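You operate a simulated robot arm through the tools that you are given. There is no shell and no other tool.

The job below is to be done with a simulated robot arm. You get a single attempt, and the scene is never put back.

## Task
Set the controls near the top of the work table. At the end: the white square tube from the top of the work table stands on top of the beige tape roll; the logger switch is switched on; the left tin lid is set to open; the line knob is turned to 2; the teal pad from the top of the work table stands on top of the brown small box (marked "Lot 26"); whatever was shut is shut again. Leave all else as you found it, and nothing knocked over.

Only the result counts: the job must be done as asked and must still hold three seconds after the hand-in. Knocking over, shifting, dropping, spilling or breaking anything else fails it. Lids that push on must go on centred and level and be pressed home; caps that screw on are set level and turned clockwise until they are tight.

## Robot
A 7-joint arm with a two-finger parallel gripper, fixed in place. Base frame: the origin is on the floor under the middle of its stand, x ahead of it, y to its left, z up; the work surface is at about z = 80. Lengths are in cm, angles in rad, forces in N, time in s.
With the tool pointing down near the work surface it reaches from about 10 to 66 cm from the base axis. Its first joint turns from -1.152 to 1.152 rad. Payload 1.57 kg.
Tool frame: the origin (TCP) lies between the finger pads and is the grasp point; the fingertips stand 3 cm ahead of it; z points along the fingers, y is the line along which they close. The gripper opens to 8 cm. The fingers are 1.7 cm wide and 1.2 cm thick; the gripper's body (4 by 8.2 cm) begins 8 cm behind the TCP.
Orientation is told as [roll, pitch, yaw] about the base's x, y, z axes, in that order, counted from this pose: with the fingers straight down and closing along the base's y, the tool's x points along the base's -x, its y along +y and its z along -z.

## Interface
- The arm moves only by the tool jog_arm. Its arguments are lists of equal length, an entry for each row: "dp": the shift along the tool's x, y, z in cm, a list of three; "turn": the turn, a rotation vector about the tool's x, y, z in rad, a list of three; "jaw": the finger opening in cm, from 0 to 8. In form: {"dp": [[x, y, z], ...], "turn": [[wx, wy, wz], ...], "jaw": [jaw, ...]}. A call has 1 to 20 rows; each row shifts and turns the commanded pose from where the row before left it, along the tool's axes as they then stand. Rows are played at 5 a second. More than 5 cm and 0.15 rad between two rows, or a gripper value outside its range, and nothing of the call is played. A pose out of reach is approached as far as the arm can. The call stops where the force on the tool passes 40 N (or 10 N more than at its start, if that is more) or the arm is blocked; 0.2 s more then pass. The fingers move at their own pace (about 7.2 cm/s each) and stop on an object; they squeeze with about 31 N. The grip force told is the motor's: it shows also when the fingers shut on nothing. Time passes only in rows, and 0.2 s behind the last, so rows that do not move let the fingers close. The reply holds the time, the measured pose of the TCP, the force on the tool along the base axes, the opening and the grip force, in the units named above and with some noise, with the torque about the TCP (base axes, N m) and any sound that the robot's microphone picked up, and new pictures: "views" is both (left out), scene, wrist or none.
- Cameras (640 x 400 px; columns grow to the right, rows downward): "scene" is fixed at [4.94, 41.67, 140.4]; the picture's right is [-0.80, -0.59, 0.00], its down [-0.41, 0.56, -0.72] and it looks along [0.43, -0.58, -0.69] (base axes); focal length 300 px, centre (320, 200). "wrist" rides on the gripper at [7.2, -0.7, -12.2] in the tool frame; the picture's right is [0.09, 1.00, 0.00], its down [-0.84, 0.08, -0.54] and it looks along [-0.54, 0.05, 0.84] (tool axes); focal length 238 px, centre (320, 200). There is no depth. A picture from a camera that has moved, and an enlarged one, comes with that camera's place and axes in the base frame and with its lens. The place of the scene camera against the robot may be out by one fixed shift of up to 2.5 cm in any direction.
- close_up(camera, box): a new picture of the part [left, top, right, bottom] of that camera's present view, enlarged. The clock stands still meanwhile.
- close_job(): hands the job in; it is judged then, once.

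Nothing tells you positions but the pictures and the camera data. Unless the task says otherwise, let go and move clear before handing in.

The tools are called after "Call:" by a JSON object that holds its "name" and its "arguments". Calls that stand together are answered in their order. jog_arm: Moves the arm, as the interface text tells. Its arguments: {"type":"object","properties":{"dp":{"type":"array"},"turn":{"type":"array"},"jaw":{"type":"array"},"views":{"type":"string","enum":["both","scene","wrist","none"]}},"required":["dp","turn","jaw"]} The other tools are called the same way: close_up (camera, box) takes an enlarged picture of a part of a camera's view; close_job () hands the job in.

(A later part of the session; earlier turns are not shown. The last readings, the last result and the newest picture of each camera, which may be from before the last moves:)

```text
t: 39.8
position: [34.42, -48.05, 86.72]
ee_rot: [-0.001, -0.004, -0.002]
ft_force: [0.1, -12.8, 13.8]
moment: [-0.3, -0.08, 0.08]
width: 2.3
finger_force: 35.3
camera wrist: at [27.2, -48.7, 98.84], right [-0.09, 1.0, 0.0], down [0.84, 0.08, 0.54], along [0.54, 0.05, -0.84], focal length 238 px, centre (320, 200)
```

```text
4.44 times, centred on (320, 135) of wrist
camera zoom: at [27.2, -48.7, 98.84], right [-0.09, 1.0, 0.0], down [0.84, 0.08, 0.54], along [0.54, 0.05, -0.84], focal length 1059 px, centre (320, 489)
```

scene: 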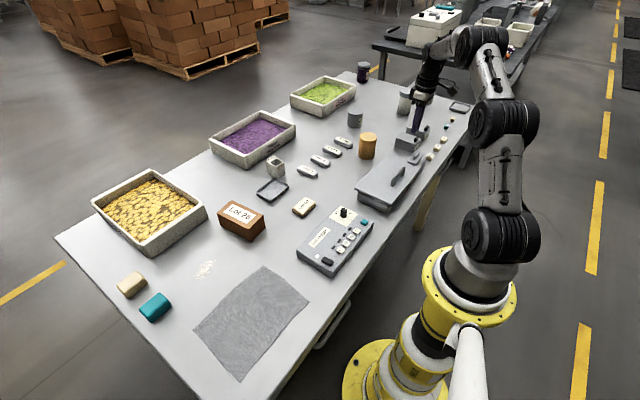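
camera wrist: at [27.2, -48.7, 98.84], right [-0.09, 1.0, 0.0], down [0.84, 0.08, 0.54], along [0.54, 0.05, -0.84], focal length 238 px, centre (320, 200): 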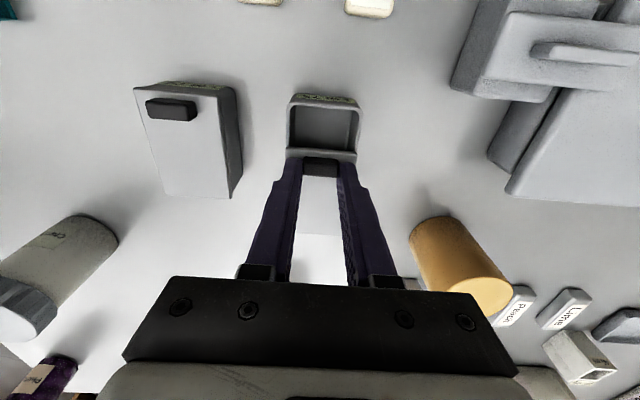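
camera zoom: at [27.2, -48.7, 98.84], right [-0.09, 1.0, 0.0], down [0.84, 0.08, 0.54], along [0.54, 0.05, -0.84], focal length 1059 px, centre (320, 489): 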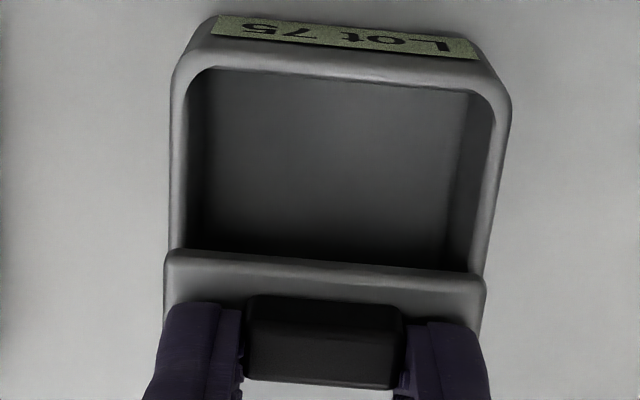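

Call:
{"name": "jog_arm", "arguments": {"dp": [[-0.4, 0, -0.1], [-0.4, 0, 0], [-0.4, 0, 0], [-0.4, 0, 0], [-0.4, 0, 0], [-0.4, 0, 0]], "turn": [[0, 0, 0], [0, 0, 0], [0, 0, 0], [0, 0, 0], [0, 0, 0], [0, 0, 0]], "jaw": [1, 1, 1, 1, 1, 1], "views": "wrist"}}

Call:
{"name": "close_up", "arguments": {"camera": "wrist", "box": [260, 70, 380, 180]}}

```text
t: 41.2
position: [36.8, -48.04, 86.69]
ee_rot: [-0.001, -0.003, -0.002]
ft_force: [-0.2, -14.7, 6.9]
moment: [-0.38, 0.29, 0.09]
width: 2.33
finger_force: 35.0
camera wrist: at [29.62, -48.73, 98.85], right [-0.09, 1.0, 0.0], down [0.84, 0.08, 0.54], along [0.54, 0.05, -0.84], focal length 238 px, centre (320, 200)
```

wrist: 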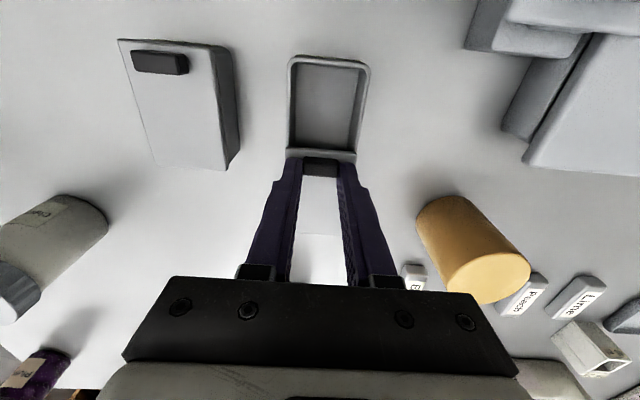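

```text
3.64 times, centred on (320, 125) of wrist
camera zoom: at [29.62, -48.73, 98.85], right [-0.09, 1.0, 0.0], down [0.84, 0.08, 0.54], along [0.54, 0.05, -0.84], focal length 867 px, centre (320, 473)
```

zoom: 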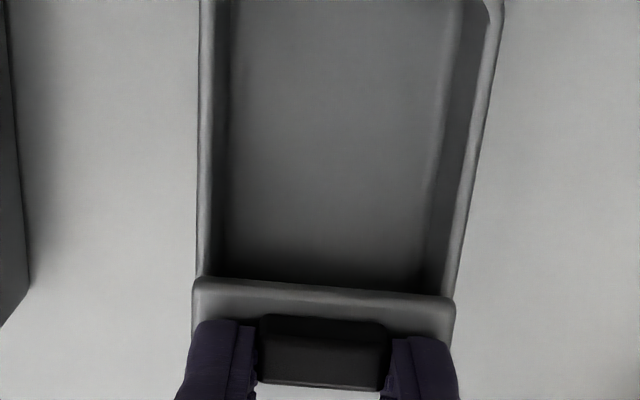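

Call:
{"name": "jog_arm", "arguments": {"dp": [[-0.3, 0, 0], [-0.3, 0, 0], [-0.3, 0, 0], [-0.3, 0, 0], [-0.3, 0, 0]], "turn": [[0, 0, 0], [0, 0, 0], [0, 0, 0], [0, 0, 0], [0, 0, 0]], "jaw": [1, 1, 1, 1, 1], "views": "wrist"}}

Call:
{"name": "close_up", "arguments": {"camera": "scene", "box": [370, 95, 440, 160]}}

```text
t: 42.4
position: [37.3, -48.06, 86.66]
ee_rot: [0.006, 0.018, -0.005]
ft_force: [-12.6, 4.0, 8.0]
moment: [0.0, 0.98, -0.08]
width: 2.28
finger_force: 35.3
stopped in row 5: the force on the tool passed its limit at 41 N (the readings are from after the stop); the commanded pose is now the measured one
camera wrist: at [30.31, -48.81, 98.97], right [-0.09, 1.0, 0.01], down [0.85, 0.07, 0.53], along [0.52, 0.05, -0.85], focal length 238 px, centre (320, 200)
```

wrist: 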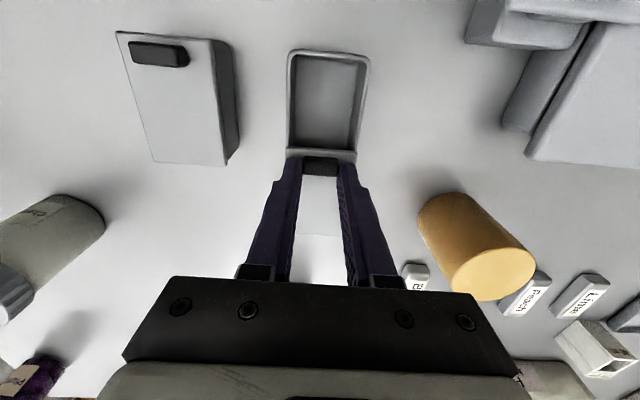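

```text
6.15 times, centred on (405, 128) of scene
camera zoom: at [4.9, 41.7, 140.4], right [-0.8, -0.59, 0.0], down [-0.41, 0.56, -0.72], along [0.43, -0.58, -0.69], focal length 1849 px, centre (-203, 646)
```

zoom: 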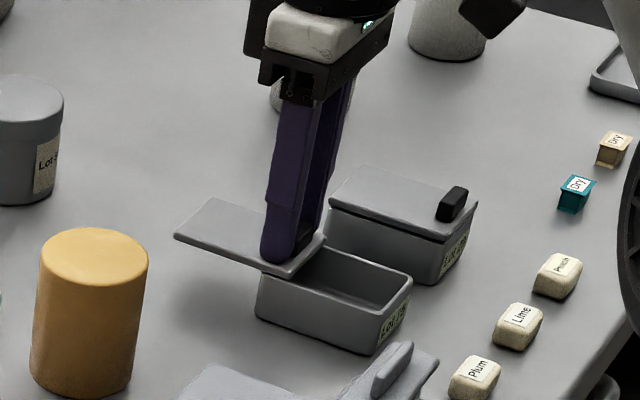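

The lid reached its stop, fully open, and the tin stayed in place. I'll release and rise.

Call:
{"name": "jog_arm", "arguments": {"dp": [[0, 0, 0], [0, 0, 0], [0, 0, -3], [0, 0, -4], [0, 0, -4]], "turn": [[0, 0, 0], [0, 0, 0], [0, -0.015, 0], [0, 0, 0], [0, 0, 0]], "jaw": [4.5, 4.5, 4.5, 4.5, 4.5]}}

Call:
{"name": "close_up", "arguments": {"camera": "scene", "box": [370, 95, 440, 160]}}

Call:
{"name": "close_up", "arguments": {"camera": "wrist", "box": [240, 60, 400, 280]}}

```text
t: 43.6
position: [37.21, -48.11, 97.59]
ee_rot: [0.006, -0.002, -0.005]
ft_force: [0.1, 0.1, -0.1]
moment: [0.0, -0.02, 0.02]
width: 4.52
finger_force: 0.1
camera wrist: at [30.11, -48.91, 109.65], right [-0.09, 1.0, 0.0], down [0.84, 0.07, 0.54], along [0.54, 0.05, -0.84], focal length 238 px, centre (320, 200)
```

scene: 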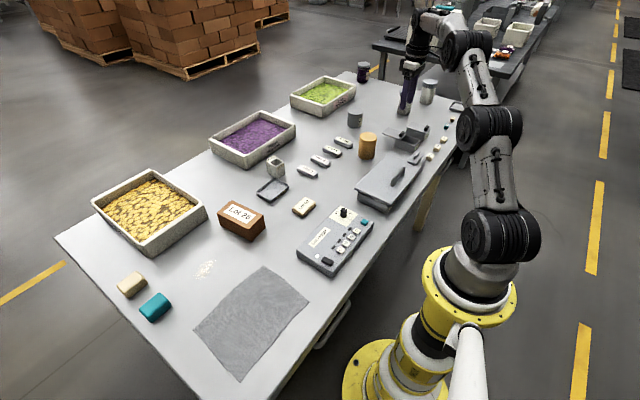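
wrist: 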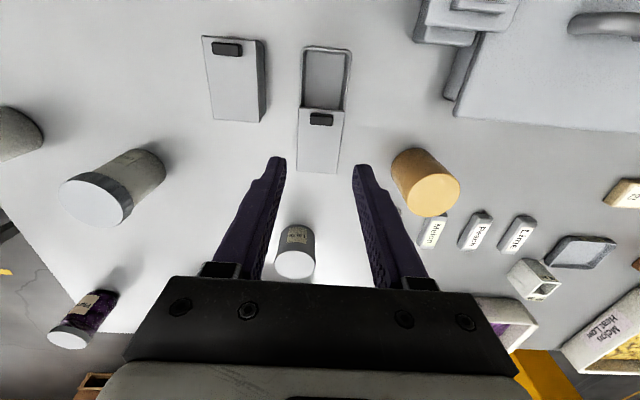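

```text
6.15 times, centred on (405, 128) of scene
camera zoom: at [4.94, 41.67, 140.4], right [-0.8, -0.59, 0.0], down [-0.41, 0.56, -0.72], along [0.43, -0.58, -0.69], focal length 1849 px, centre (-203, 646)
```

zoom: 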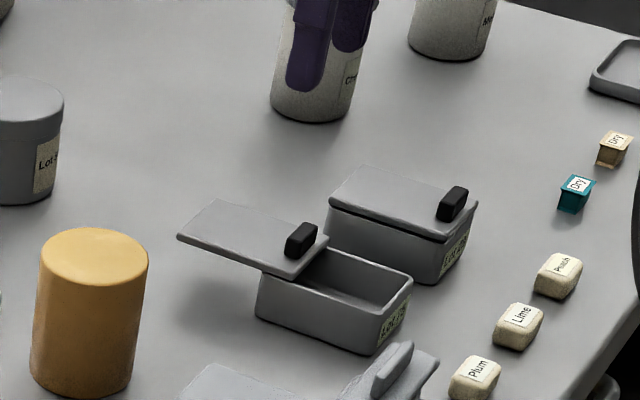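

```text
1.82 times, centred on (320, 170) of wrist
camera zoom: at [30.11, -48.91, 109.65], right [-0.09, 1.0, 0.0], down [0.84, 0.07, 0.54], along [0.54, 0.05, -0.84], focal length 433 px, centre (320, 254)
```

zoom: 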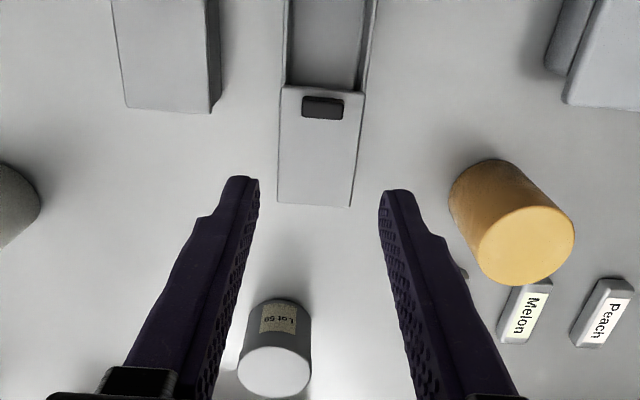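

The left tin lid now stands fully open. Before the stacking I want to be sure which object is the tape roll, so I'll survey the far side and bins from above.

Call:
{"name": "jog_arm", "arguments": {"dp": [[1.5, 4.2, -2], [1.5, 4.2, -2], [1.5, 4.2, -2], [1.5, 4.2, -2], [1.5, 4.2, -2], [1.5, 4.2, -2], [0, 0, 0]], "turn": [[0, 0, 0], [0, 0, 0], [0, 0, 0], [0, 0, 0], [0, 0, 0], [0, 0, 0], [0, 0, 0]], "jaw": [0, 0, 0, 0, 0, 0, 0], "views": "wrist"}}

Call:
{"name": "close_up", "arguments": {"camera": "wrist", "box": [0, 100, 320, 300]}}

Call:
{"name": "close_up", "arguments": {"camera": "wrist", "box": [320, 100, 640, 300]}}

Call:
{"name": "close_up", "arguments": {"camera": "scene", "box": [90, 70, 360, 250]}}

```text
t: 45.2
position: [28.39, -22.66, 109.72]
ee_rot: [0.006, -0.001, -0.003]
ft_force: [0.2, 0.3, 1.3]
moment: [-0.01, -0.03, 0.03]
width: 0.0
finger_force: 21.2
camera wrist: at [21.37, -23.47, 121.79], right [-0.09, 1.0, 0.0], down [0.84, 0.07, 0.54], along [0.54, 0.05, -0.84], focal length 238 px, centre (320, 200)
```

wrist: 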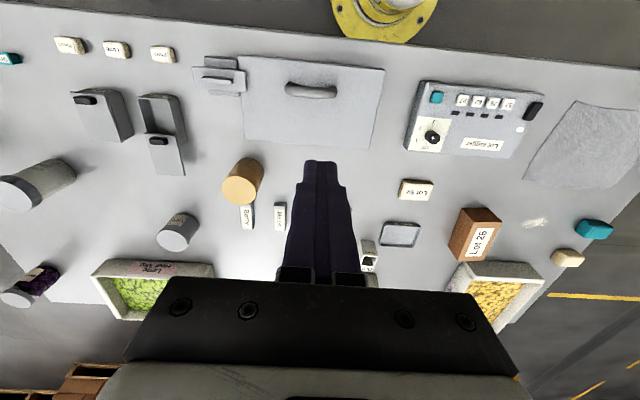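

```text
2.00 times, centred on (160, 200) of wrist
camera zoom: at [21.37, -23.47, 121.79], right [-0.09, 1.0, 0.0], down [0.84, 0.07, 0.54], along [0.54, 0.05, -0.84], focal length 477 px, centre (640, 200)
```

zoom: 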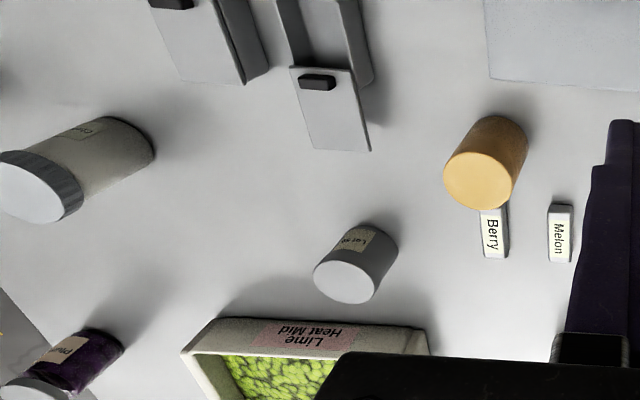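

```text
2.00 times, centred on (480, 200) of wrist
camera zoom: at [21.37, -23.47, 121.79], right [-0.09, 1.0, 0.0], down [0.84, 0.07, 0.54], along [0.54, 0.05, -0.84], focal length 477 px, centre (0, 200)
```

zoom: 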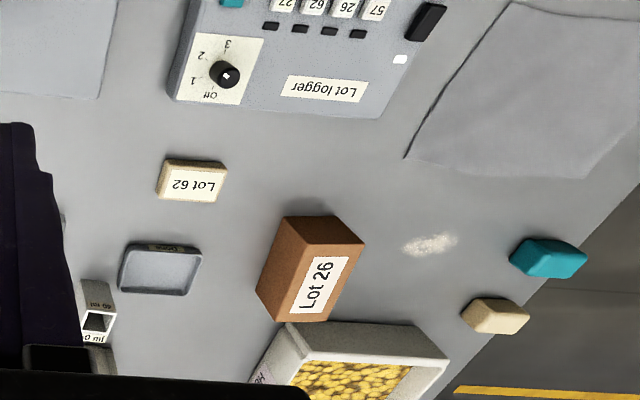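

```text
2.22 times, centred on (225, 160) of scene
camera zoom: at [4.94, 41.68, 140.4], right [-0.8, -0.59, 0.0], down [-0.41, 0.56, -0.72], along [0.43, -0.58, -0.69], focal length 668 px, centre (531, 289)
```

zoom: 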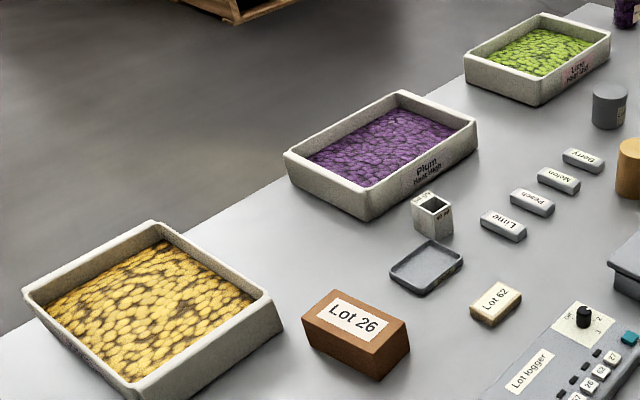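

The far side holds nothing else, so the tape roll is either the plain ochre cylinder or hidden in a closed container. I'll look hard at the latch and at the cylinder's colour against the other beige things.

Call:
{"name": "close_up", "arguments": {"camera": "wrist", "box": [185, 45, 265, 105]}}

Call:
{"name": "close_up", "arguments": {"camera": "wrist", "box": [200, 130, 300, 230]}}

Call:
{"name": "close_up", "arguments": {"camera": "wrist", "box": [380, 160, 480, 240]}}

Call:
{"name": "close_up", "arguments": {"camera": "scene", "box": [350, 145, 440, 215]}}

```text
6.67 times, centred on (225, 75) of wrist
camera zoom: at [21.37, -23.47, 121.79], right [-0.09, 1.0, 0.0], down [0.84, 0.07, 0.54], along [0.54, 0.05, -0.84], focal length 1589 px, centre (953, 1033)
```

zoom: 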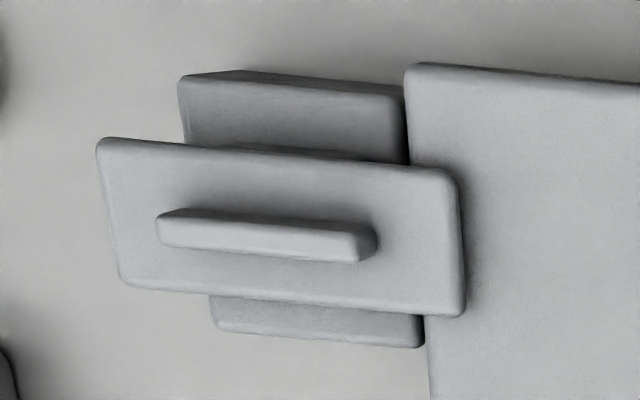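

```text
4.00 times, centred on (250, 180) of wrist
camera zoom: at [21.37, -23.47, 121.79], right [-0.09, 1.0, 0.0], down [0.84, 0.07, 0.54], along [0.54, 0.05, -0.84], focal length 953 px, centre (600, 280)
```

zoom: 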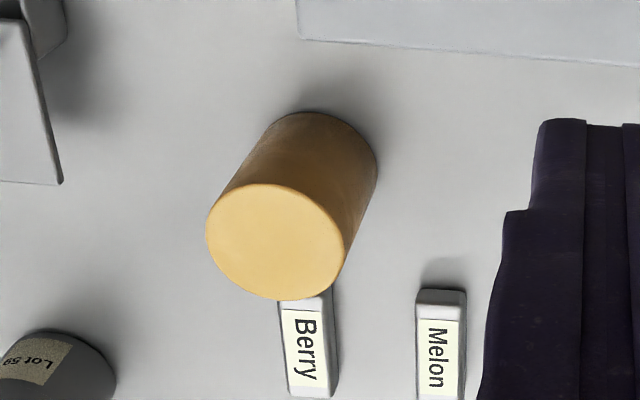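

```text
5.00 times, centred on (430, 200) of wrist
camera zoom: at [21.37, -23.47, 121.79], right [-0.09, 1.0, 0.0], down [0.84, 0.07, 0.54], along [0.54, 0.05, -0.84], focal length 1192 px, centre (-230, 200)
```

zoom: 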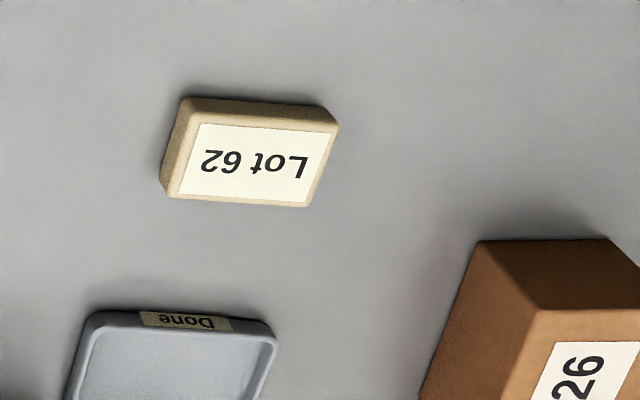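

```text
5.71 times, centred on (395, 180) of scene
camera zoom: at [4.94, 41.68, 140.4], right [-0.8, -0.59, 0.0], down [-0.41, 0.56, -0.72], along [0.43, -0.58, -0.69], focal length 1717 px, centre (-109, 314)
```

zoom: 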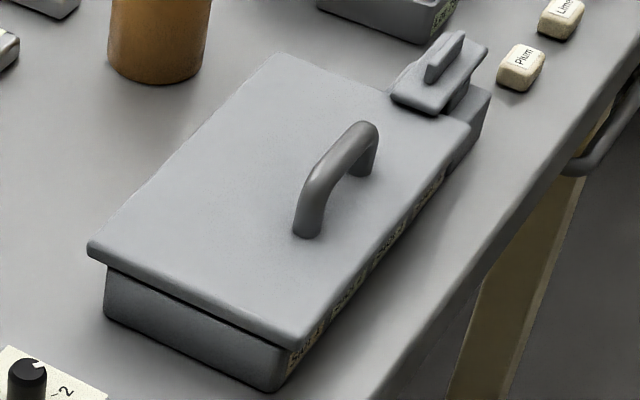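

The latch is a bar with a ridge over a pedestal, and the handle near the front suggests a lid hinged along its far edge. I'll check inside the chest: first move over the latch with the fingers set to pinch its ridge.

Call:
{"name": "jog_arm", "arguments": {"dp": [[0, 0, 0], [0, 0, 0], [0, 0, 0], [0, 0, 0], [0, 0, 0], [0, 0, 0], [0, 0, 0], [0, 0, 0], [0, 0, 0], [0, 0, 0], [0, 0, 0], [-2.84, -0.4, 2.9], [-2.84, -0.4, 2.9], [-2.84, -0.4, 2.9], [-2.84, -0.4, 2.9], [-2.84, -0.4, 2.9]], "turn": [[0, 0, 0.1427], [0, 0, 0.1427], [0, 0, 0.1427], [0, 0, 0.1427], [0, 0, 0.1427], [0, 0, 0.1427], [0, 0, 0.1427], [0, 0, 0.1427], [0, 0, 0.1427], [0, 0, 0.1427], [0, 0, 0.1427], [0, 0, 0], [0, 0, 0], [0, 0, 0], [0, 0, 0], [0, 0, 0]], "jaw": [4, 4, 4, 4, 4, 4, 4, 4, 4, 4, 4, 4, 4, 4, 4, 4]}}

Call:
{"name": "close_up", "arguments": {"camera": "wrist", "box": [230, 80, 410, 220]}}

```text
t: 48.6
position: [26.58, -37.08, 94.94]
ee_rot: [0.003, 0.003, -1.574]
ft_force: [0.3, 0.1, -0.9]
moment: [0.01, 0.0, -0.01]
width: 4.0
finger_force: 0.0
camera wrist: at [25.92, -29.89, 107.14], right [1.0, 0.09, 0.0], down [0.07, -0.84, 0.54], along [0.05, -0.54, -0.84], focal length 238 px, centre (320, 200)
```

scene: 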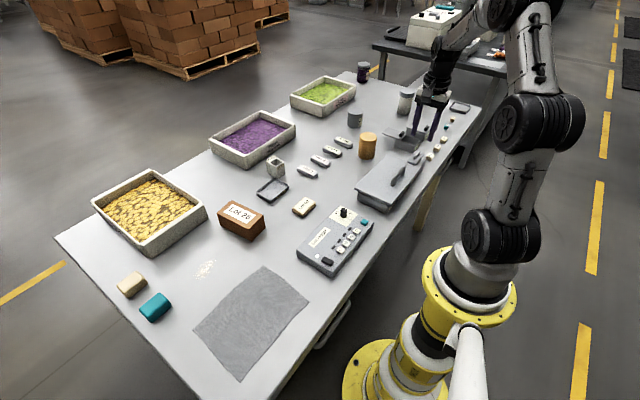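
wrist: 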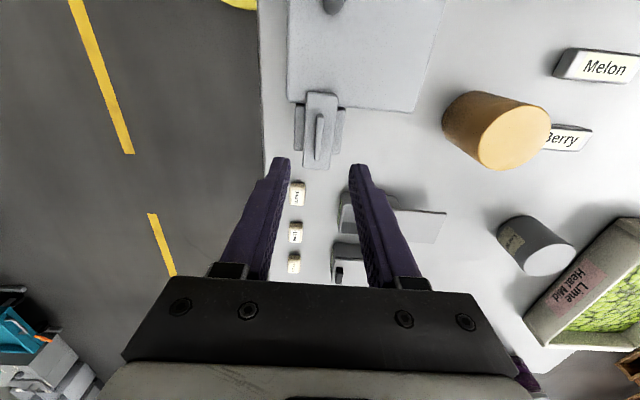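

```text
2.86 times, centred on (320, 150) of wrist
camera zoom: at [25.92, -29.89, 107.14], right [1.0, 0.09, 0.0], down [0.07, -0.84, 0.54], along [0.05, -0.54, -0.84], focal length 681 px, centre (320, 343)
```

zoom: 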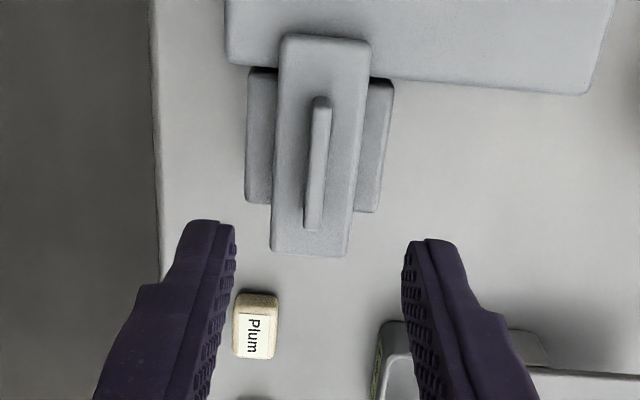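

Call:
{"name": "jog_arm", "arguments": {"dp": [[0.28, -0.08, 2.5], [0, 0, 2.5], [0, 0, 1.2]], "turn": [[0, 0, 0], [0, 0, 0], [0, 0, 0]], "jaw": [3, 3, 3]}}

Call:
{"name": "close_up", "arguments": {"camera": "scene", "box": [390, 130, 440, 175]}}

Call:
{"name": "close_up", "arguments": {"camera": "wrist", "box": [260, 80, 380, 190]}}

```text
t: 49.4
position: [26.58, -36.79, 88.82]
ee_rot: [0.003, 0.006, -1.574]
ft_force: [0.1, 0.7, -0.3]
moment: [0.03, 0.03, -0.02]
width: 3.01
finger_force: 0.2
camera wrist: at [25.95, -29.71, 101.02], right [1.0, 0.09, 0.0], down [0.07, -0.84, 0.54], along [0.05, -0.54, -0.84], focal length 238 px, centre (320, 200)
```

scene: 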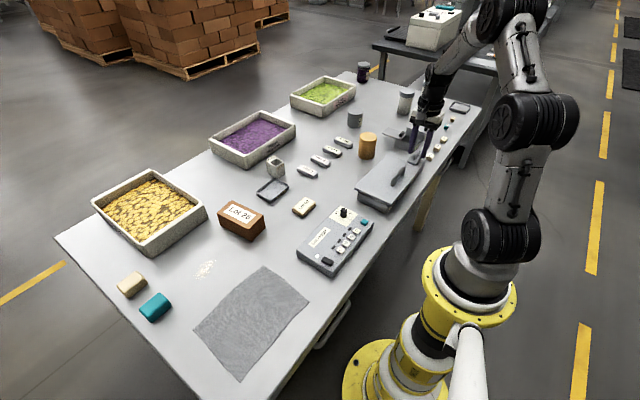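
wrist: 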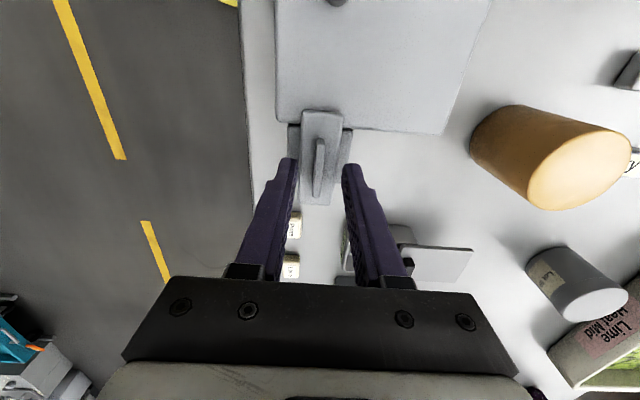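

```text
8.89 times, centred on (415, 152) of scene
camera zoom: at [4.94, 41.67, 140.4], right [-0.8, -0.59, 0.0], down [-0.41, 0.56, -0.72], along [0.43, -0.58, -0.69], focal length 2671 px, centre (-524, 622)
```

zoom: 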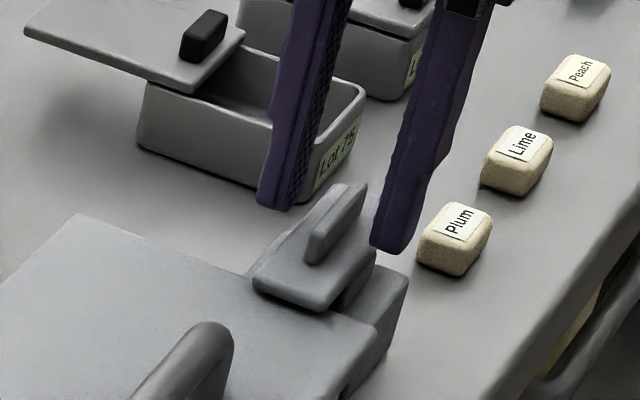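

```text
3.64 times, centred on (320, 135) of wrist
camera zoom: at [25.95, -29.71, 101.02], right [1.0, 0.09, 0.0], down [0.07, -0.84, 0.54], along [0.05, -0.54, -0.84], focal length 867 px, centre (320, 436)
```

zoom: 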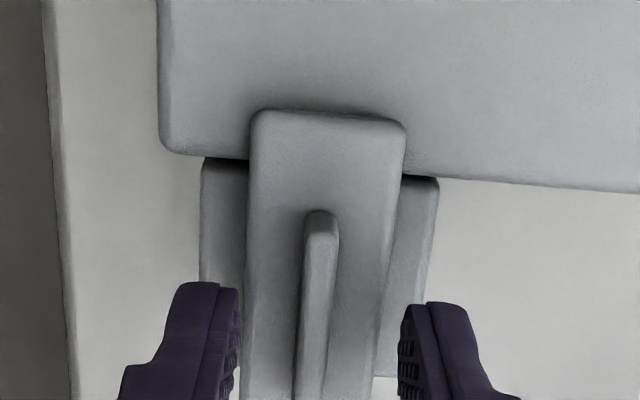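

Call:
{"name": "jog_arm", "arguments": {"dp": [[0, 0, 0.5], [0, 0, 0], [0, 0, 0], [0, 0, 0]], "turn": [[0, 0, 0], [0, 0, 0], [0, 0, 0], [0, 0, 0]], "jaw": [3, 0.3, 0.3, 0.3], "views": "none"}}

```text
t: 50.4
position: [26.55, -36.69, 88.53]
ee_rot: [0.002, 0.003, -1.574]
ft_force: [-5.5, -1.5, 5.2]
moment: [0.01, 0.21, 0.0]
width: 0.84
finger_force: 3.6
```

Call:
{"name": "jog_arm", "arguments": {"dp": [[0, 0, 0], [0, 0, 0], [0, 0, 0]], "turn": [[0, 0, 0], [0, 0, 0.1], [0, 0, 0]], "jaw": [0.3, 0.3, 0.3], "views": "none"}}

```text
t: 51.2
position: [26.6, -36.89, 88.36]
ee_rot: [0.001, 0.005, -1.675]
ft_force: [-6.6, -2.6, 2.2]
moment: [-0.13, 0.23, 0.01]
width: 0.81
finger_force: 3.0
```

Call:
{"name": "jog_arm", "arguments": {"dp": [[0, 0, 0], [0, 0, 0], [0, 0, 0]], "turn": [[0, 0, 0], [0, 0, 0.1], [0, 0, 0.1]], "jaw": [0, 0, 0], "views": "wrist"}}

Call:
{"name": "close_up", "arguments": {"camera": "wrist", "box": [260, 80, 380, 190]}}

Call:
{"name": "close_up", "arguments": {"camera": "scene", "box": [390, 130, 440, 175]}}

```text
t: 52.0
position: [26.53, -36.97, 88.43]
ee_rot: [0.0, 0.007, -1.876]
ft_force: [-16.4, -4.9, 3.7]
moment: [0.23, 0.19, 0.04]
width: 0.56
finger_force: 25.9
camera wrist: at [27.99, -29.83, 100.59], right [0.98, -0.21, 0.0], down [-0.18, -0.82, 0.54], along [-0.11, -0.52, -0.84], focal length 238 px, centre (320, 200)
```

wrist: 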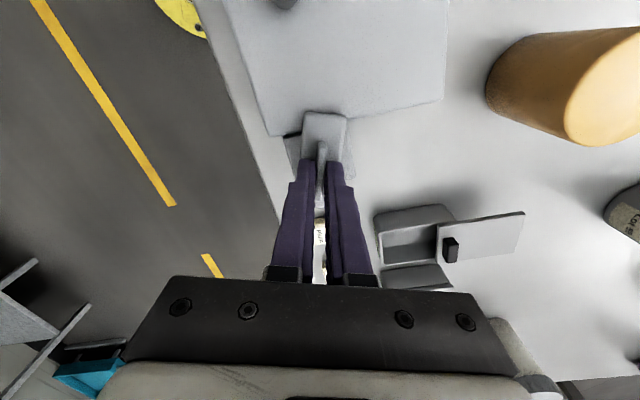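

```text
3.64 times, centred on (320, 135) of wrist
camera zoom: at [27.99, -29.83, 100.59], right [0.98, -0.21, 0.0], down [-0.18, -0.82, 0.54], along [-0.11, -0.52, -0.84], focal length 867 px, centre (320, 436)
```

zoom: 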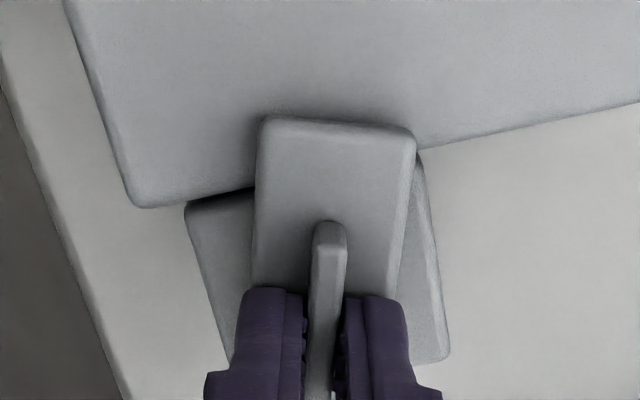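

```text
8.89 times, centred on (415, 152) of scene
camera zoom: at [4.9, 41.66, 140.41], right [-0.8, -0.59, 0.0], down [-0.41, 0.56, -0.72], along [0.43, -0.58, -0.69], focal length 2671 px, centre (-524, 622)
```

zoom: 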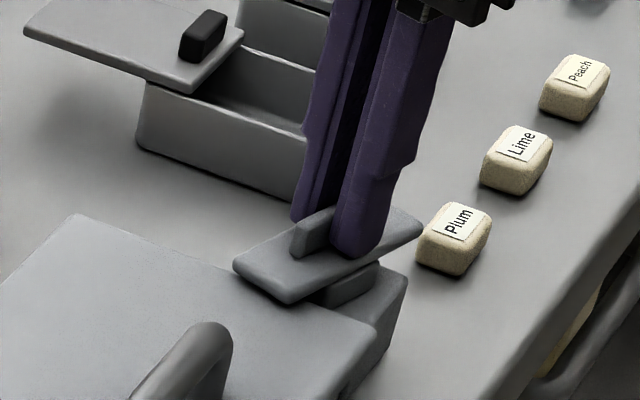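

It is a turn-button and it follows the grip. I'll keep turning clockwise to the full quarter turn.

Call:
{"name": "jog_arm", "arguments": {"dp": [[0, 0.15, 0], [0, 0, 0], [0, 0, 0], [0, 0, 0], [0, 0, 0], [0, 0, 0], [0, 0, 0], [0, 0, 0], [0, 0, 0], [0, 0, 0]], "turn": [[0, 0, 0], [0, 0, 0.141], [0, 0, 0.141], [0, 0, 0.141], [0, 0, 0.141], [0, 0, 0.141], [0, 0, 0.141], [0, 0, 0.141], [0, 0, 0.141], [0, 0, 0.141]], "jaw": [0, 0, 0, 0, 0, 0, 0, 0, 0, 0]}}

Call:
{"name": "close_up", "arguments": {"camera": "scene", "box": [390, 130, 440, 175]}}

```text
t: 54.2
position: [26.57, -36.51, 88.41]
ee_rot: [-0.007, -0.001, 3.139]
ft_force: [-20.5, 1.3, -8.3]
moment: [-0.24, 0.47, 0.19]
width: 0.61
finger_force: 26.1
camera wrist: at [33.82, -36.19, 100.58], right [0.09, -1.0, -0.01], down [-0.84, -0.08, 0.54], along [-0.54, -0.04, -0.84], focal length 238 px, centre (320, 200)
```

scene: 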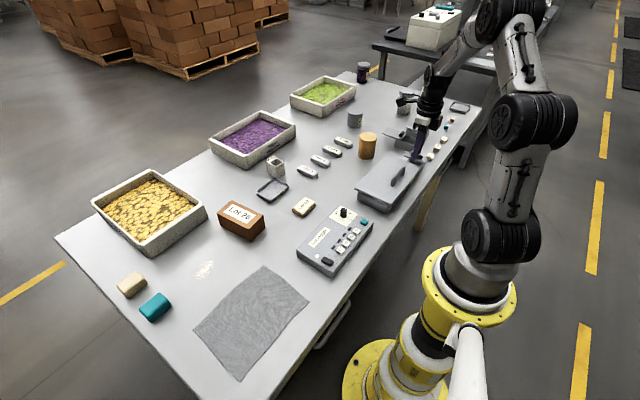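
wrist: 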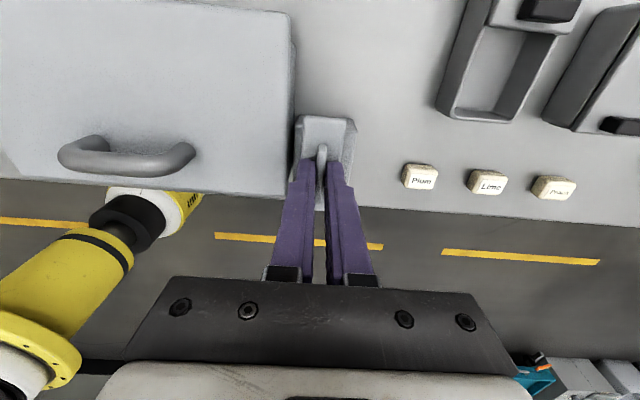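

```text
8.89 times, centred on (415, 152) of scene
camera zoom: at [4.9, 41.67, 140.41], right [-0.8, -0.59, 0.0], down [-0.41, 0.56, -0.72], along [0.43, -0.58, -0.69], focal length 2671 px, centre (-524, 622)
```

zoom: 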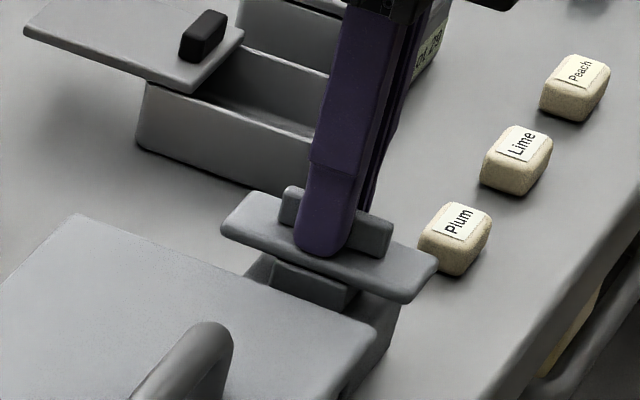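

The button now lies clear of the lid. I'll release, rise, rotate back and move above the handle bar.

Call:
{"name": "jog_arm", "arguments": {"dp": [[0, 0, 0], [0, 0, 0], [0, 0, -3], [0, 0, -4], [0, 0, 0], [0, 0, 0], [0, 0, 0], [0, 0, 0], [0, 0, 0], [0, 0, 0], [0, 0, 0], [0, 0, 0], [0, 0, 0], [0, 0, 0], [0, 0, 0]], "turn": [[0, 0, 0], [0, 0, 0], [0, 0, 0], [0, 0, 0], [0, 0, -0.1427], [0, 0, -0.1427], [0, 0, -0.1427], [0, 0, -0.1427], [0, 0, -0.1427], [0, 0, -0.1427], [0, 0, -0.1427], [0, 0, -0.1427], [0, 0, -0.1427], [0, 0, -0.1427], [0, 0, -0.1427]], "jaw": [3, 3, 3, 3, 3, 3, 3, 3, 3, 3, 3, 3, 3, 3, 3]}}

Call:
{"name": "close_up", "arguments": {"camera": "scene", "box": [360, 130, 440, 210]}}

```text
t: 57.4
position: [26.68, -36.76, 95.63]
ee_rot: [0.002, 0.005, -1.571]
ft_force: [-0.5, -0.1, 0.2]
moment: [-0.02, -0.03, 0.0]
width: 3.0
finger_force: 0.2
camera wrist: at [25.97, -29.72, 107.67], right [1.0, 0.09, 0.0], down [0.08, -0.84, 0.54], along [0.05, -0.54, -0.84], focal length 238 px, centre (320, 200)
```

scene: 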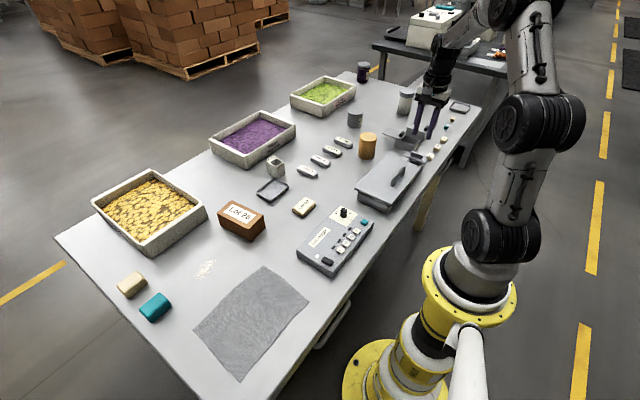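
wrist: 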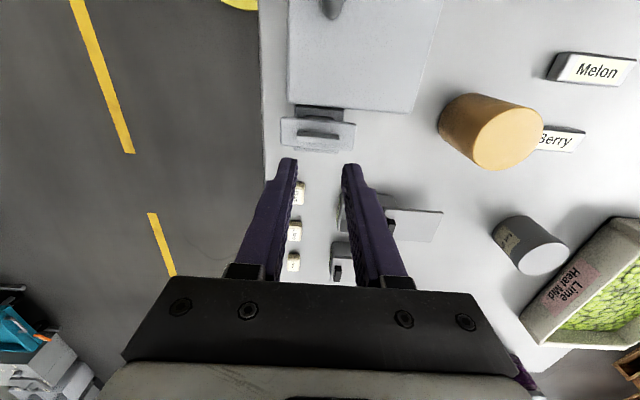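

```text
5.00 times, centred on (400, 170) of scene
camera zoom: at [4.94, 41.67, 140.4], right [-0.8, -0.59, 0.0], down [-0.41, 0.56, -0.72], along [0.43, -0.58, -0.69], focal length 1502 px, centre (-80, 350)
```

zoom: 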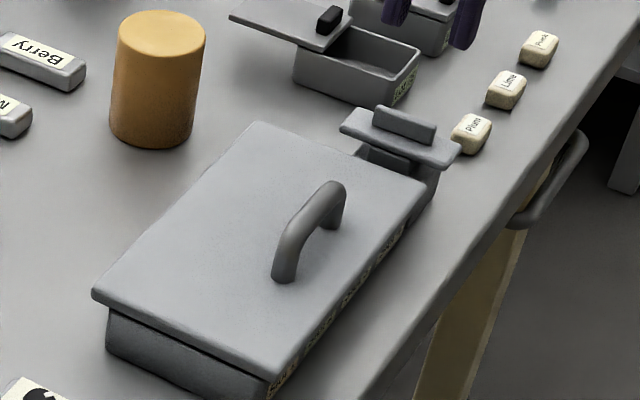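

Call:
{"name": "jog_arm", "arguments": {"dp": [[4.2, 0, 0], [4.2, 0, 0], [4.2, 0, 0]], "turn": [[0, 0, 0], [0, 0, 0], [0, 0, 0]], "jaw": [4, 4, 4], "views": "wrist"}}

Call:
{"name": "close_up", "arguments": {"camera": "wrist", "box": [220, 60, 420, 200]}}

```text
t: 58.2
position: [26.8, -24.02, 95.65]
ee_rot: [0.002, 0.003, -1.574]
ft_force: [-0.1, -0.7, -0.3]
moment: [0.0, -0.02, 0.0]
width: 4.01
finger_force: 0.1
camera wrist: at [26.13, -17.06, 107.69], right [1.0, 0.09, 0.0], down [0.07, -0.84, 0.54], along [0.05, -0.54, -0.84], focal length 238 px, centre (320, 200)
```

wrist: 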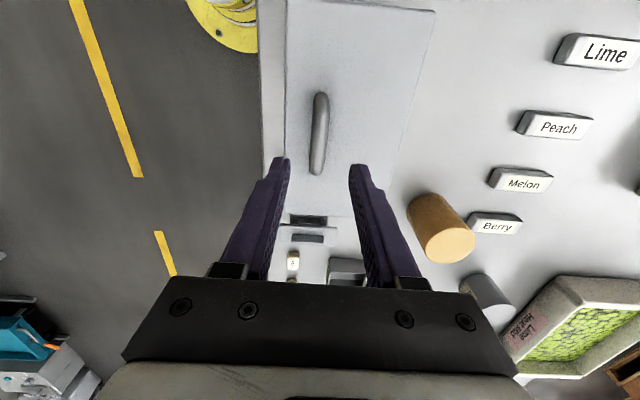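

```text
2.86 times, centred on (320, 130) of wrist
camera zoom: at [26.13, -17.06, 107.69], right [1.0, 0.09, 0.0], down [0.07, -0.84, 0.54], along [0.05, -0.54, -0.84], focal length 681 px, centre (320, 400)
```

zoom: 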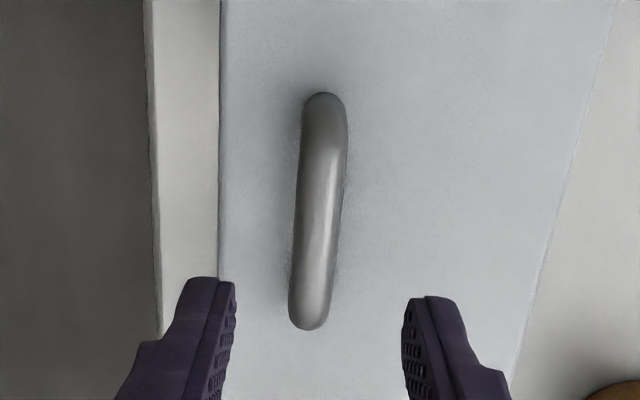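

Call:
{"name": "jog_arm", "arguments": {"dp": [[0.1, -0.09, 3], [0, 0, 3], [0, 0, 1.3]], "turn": [[0, 0, 0], [0, 0, 0], [0, 0, 0]], "jaw": [4, 4, 4]}}

Call:
{"name": "close_up", "arguments": {"camera": "scene", "box": [360, 140, 430, 210]}}

Call:
{"name": "close_up", "arguments": {"camera": "wrist", "box": [240, 60, 400, 200]}}

```text
t: 59.0
position: [26.66, -23.93, 88.28]
ee_rot: [0.002, 0.005, -1.574]
ft_force: [-0.4, -0.8, -0.3]
moment: [-0.04, 0.01, -0.01]
width: 4.0
finger_force: 0.0
camera wrist: at [26.05, -16.9, 100.42], right [1.0, 0.09, 0.0], down [0.07, -0.84, 0.54], along [0.05, -0.54, -0.84], focal length 238 px, centre (320, 200)
```

scene: 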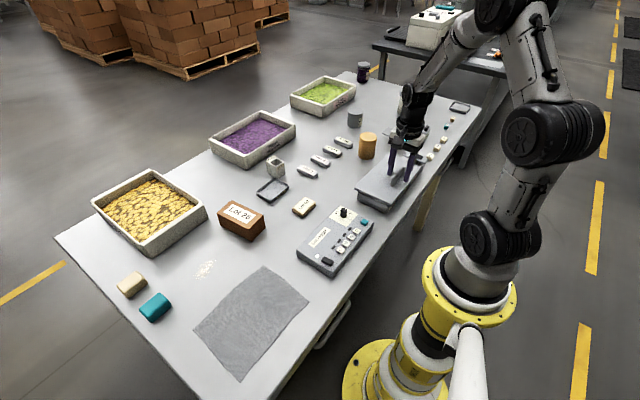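
wrist: 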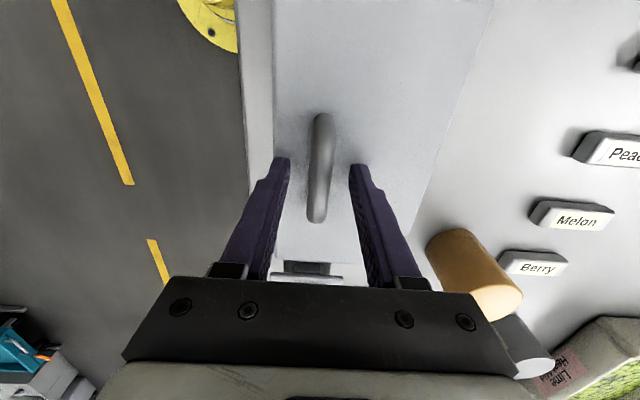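

```text
5.71 times, centred on (395, 175) of scene
camera zoom: at [4.94, 41.67, 140.4], right [-0.8, -0.59, 0.0], down [-0.41, 0.56, -0.72], along [0.43, -0.58, -0.69], focal length 1717 px, centre (-109, 343)
```

zoom: 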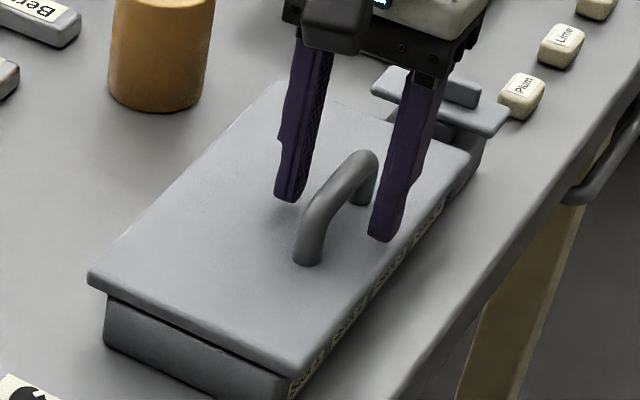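

```text
2.86 times, centred on (320, 130) of wrist
camera zoom: at [26.05, -16.9, 100.42], right [1.0, 0.09, 0.0], down [0.07, -0.84, 0.54], along [0.05, -0.54, -0.84], focal length 681 px, centre (320, 400)
```

zoom: 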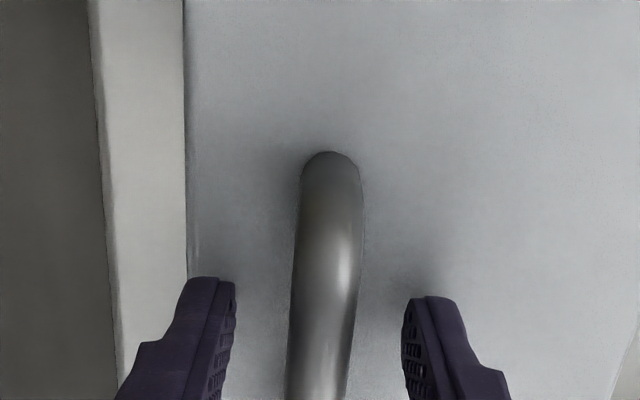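

Call:
{"name": "jog_arm", "arguments": {"dp": [[0, 0, 0.7], [0, 0, 0], [0, 0, 0], [0, 0, 0]], "turn": [[0, 0, 0], [0, 0, 0], [0, 0, 0], [0, 0, 0]], "jaw": [4, 0.2, 0.2, 0.2], "views": "none"}}

```text
t: 60.0
position: [26.75, -23.99, 87.5]
ee_rot: [0.0, 0.006, -1.575]
ft_force: [0.6, -0.2, -0.6]
moment: [-0.08, 0.03, 0.08]
width: 1.33
finger_force: 30.4
```

Call:
{"name": "jog_arm", "arguments": {"dp": [[0, 0.17, -0.36], [0, 0.18, -0.36], [0, 0, 0]], "turn": [[0, 0, 0], [0, 0, 0], [0, 0, 0]], "jaw": [0.2, 0.2, 0.2], "views": "scene"}}

Call:
{"name": "close_up", "arguments": {"camera": "scene", "box": [350, 130, 450, 220]}}

```text
t: 60.8
position: [26.86, -23.98, 88.32]
ee_rot: [0.0, 0.007, -1.575]
ft_force: [1.6, 4.1, -4.2]
moment: [0.22, 0.28, 0.05]
width: 1.35
finger_force: 30.2
```

scene: 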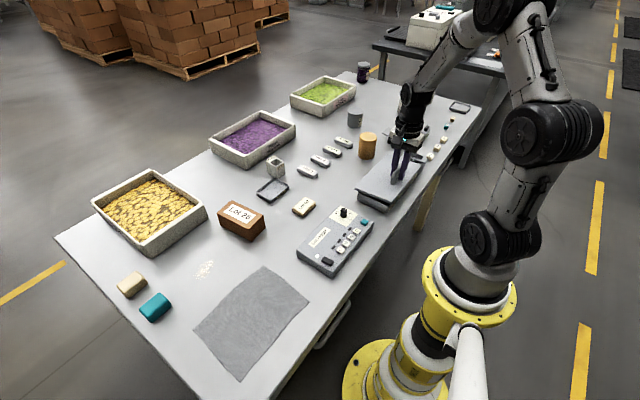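

```text
4.44 times, centred on (400, 175) of scene
camera zoom: at [4.95, 41.68, 140.4], right [-0.8, -0.59, 0.0], down [-0.41, 0.56, -0.72], along [0.43, -0.58, -0.69], focal length 1335 px, centre (-36, 311)
```

zoom: 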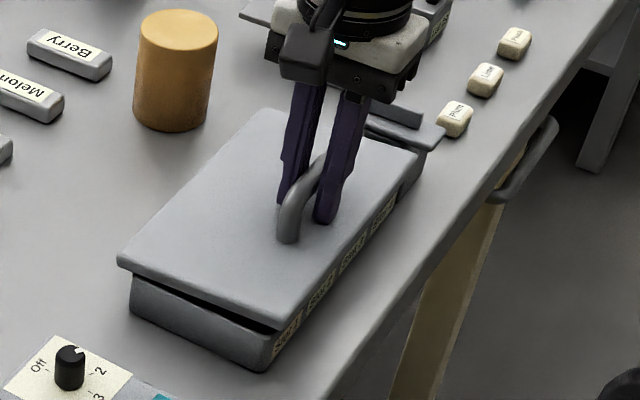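

The lid lifts easily, hinged along the far edge. I'll raise it further along its arc to look inside.

Call:
{"name": "jog_arm", "arguments": {"dp": [[0, 0.434, -0.668], [0, 0.499, -0.62], [0, 0.558, -0.568], [0, 0.613, -0.509], [0, 0.66, -0.445], [0, 0.701, -0.378], [0, 0, 0]], "turn": [[0, 0, 0], [0, 0, 0], [0, 0, 0], [0, 0, 0], [0, 0, 0], [0, 0, 0], [0, 0, 0]], "jaw": [0.2, 0.2, 0.2, 0.2, 0.2, 0.2, 0.2]}}

Call:
{"name": "close_up", "arguments": {"camera": "scene", "box": [350, 130, 450, 220]}}

```text
t: 61.8
position: [28.53, -24.07, 90.64]
ee_rot: [-0.01, 0.008, -1.572]
ft_force: [-6.3, 0.9, 5.9]
moment: [-0.16, 0.06, 0.03]
width: 1.35
finger_force: 29.8
stopped in row 5: the force on the tool passed its limit at 44 N (the readings are from after the stop); the commanded pose is now the measured one
camera wrist: at [27.93, -16.99, 102.82], right [1.0, 0.09, -0.01], down [0.08, -0.84, 0.53], along [0.04, -0.53, -0.85], focal length 238 px, centre (320, 200)
```

scene: 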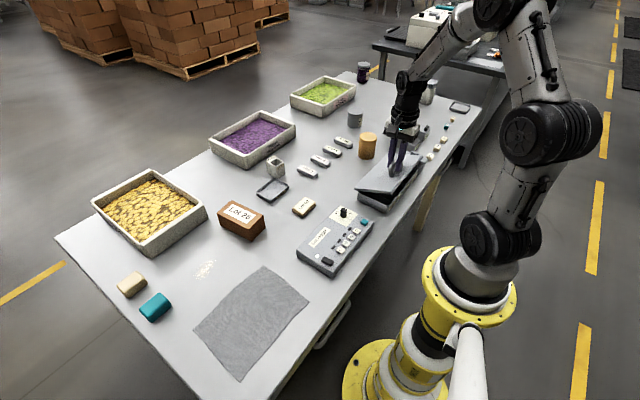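
wrist: 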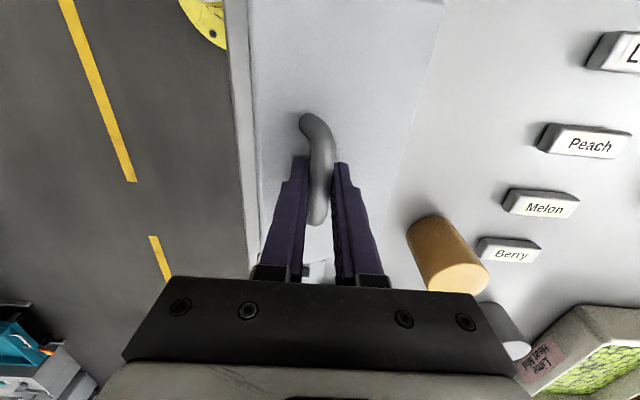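

```text
4.44 times, centred on (400, 175) of scene
camera zoom: at [4.92, 41.68, 140.4], right [-0.8, -0.59, 0.0], down [-0.41, 0.56, -0.72], along [0.43, -0.58, -0.69], focal length 1335 px, centre (-36, 311)
```

zoom: 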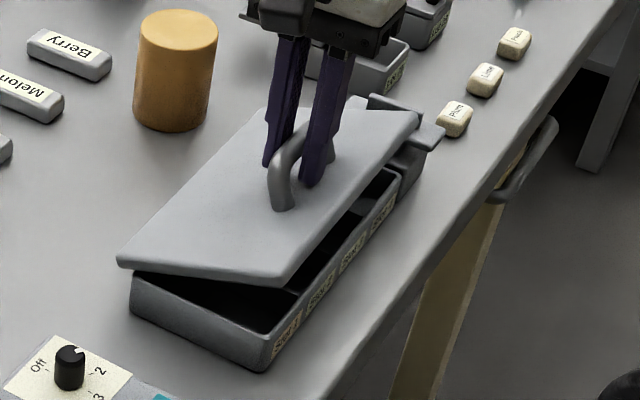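

The lid is about 27° open and the load came from my arc being slightly off. I'll continue with the tool tilting along with the lid so the fingers don't pry on it.

Call:
{"name": "jog_arm", "arguments": {"dp": [[0, 0, -0.1], [0, 0.763, -0.507], [0, 0.763, -0.507], [0, 0.763, -0.507]], "turn": [[0, 0, 0], [0.1, 0, 0], [0.1, 0, 0], [0.1, 0, 0]], "jaw": [0.2, 0.2, 0.2, 0.2]}}

Call:
{"name": "close_up", "arguments": {"camera": "scene", "box": [350, 130, 450, 220]}}

```text
t: 63.0
position: [30.83, -23.99, 92.1]
ee_rot: [-0.315, 0.008, -1.574]
ft_force: [-4.0, 3.3, 4.9]
moment: [-0.34, 0.05, 0.2]
width: 1.34
finger_force: 30.2
stopped in row 4: the force on the tool passed its limit at 40 N (the readings are from after the stop); the commanded pose is now the measured one
camera wrist: at [33.88, -17.01, 103.95], right [0.95, 0.09, -0.31], down [0.24, -0.84, 0.48], along [-0.22, -0.53, -0.82], focal length 238 px, centre (320, 200)
```

scene: 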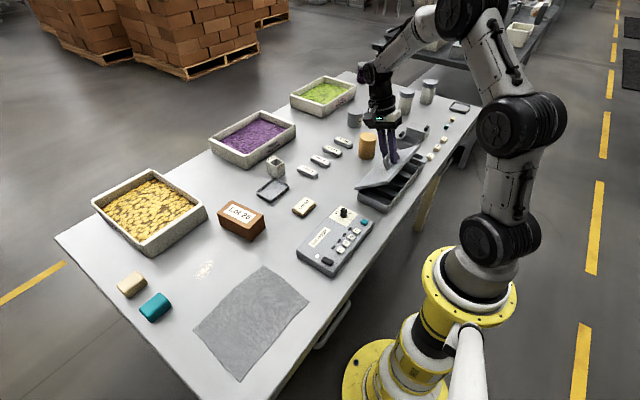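
wrist: 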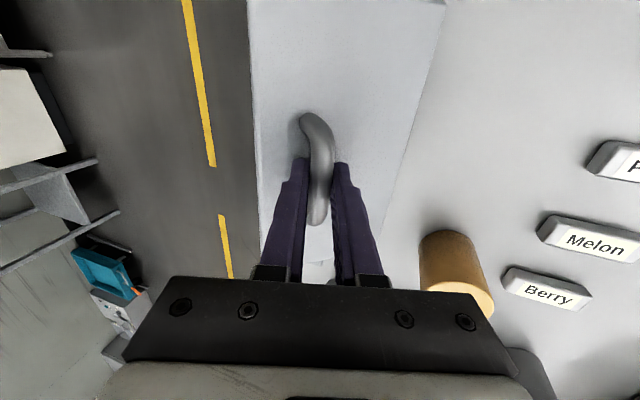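

```text
4.44 times, centred on (400, 175) of scene
camera zoom: at [4.93, 41.69, 140.4], right [-0.8, -0.59, 0.0], down [-0.41, 0.56, -0.72], along [0.43, -0.58, -0.69], focal length 1335 px, centre (-36, 311)
```

zoom: 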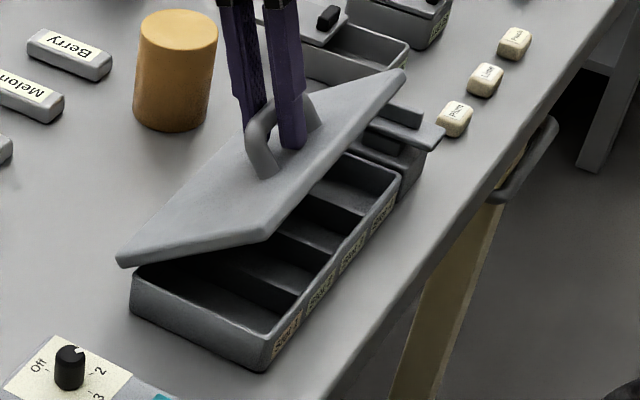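

Call:
{"name": "close_up", "arguments": {"camera": "scene", "box": [375, 160, 445, 215]}}

```text
7.27 times, centred on (410, 188) of scene
camera zoom: at [4.93, 41.69, 140.4], right [-0.8, -0.59, 0.0], down [-0.41, 0.56, -0.72], along [0.43, -0.58, -0.69], focal length 2185 px, centre (-334, 291)
```

zoom: 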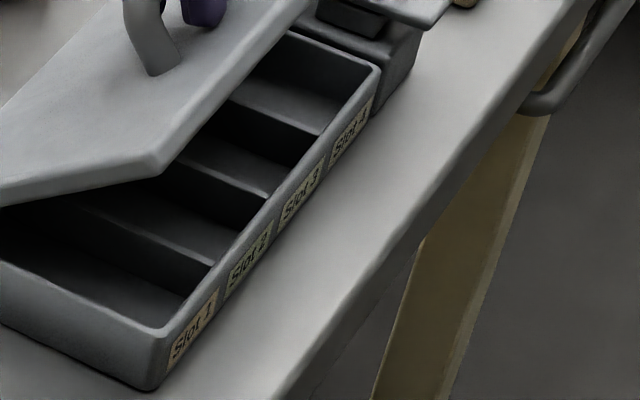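

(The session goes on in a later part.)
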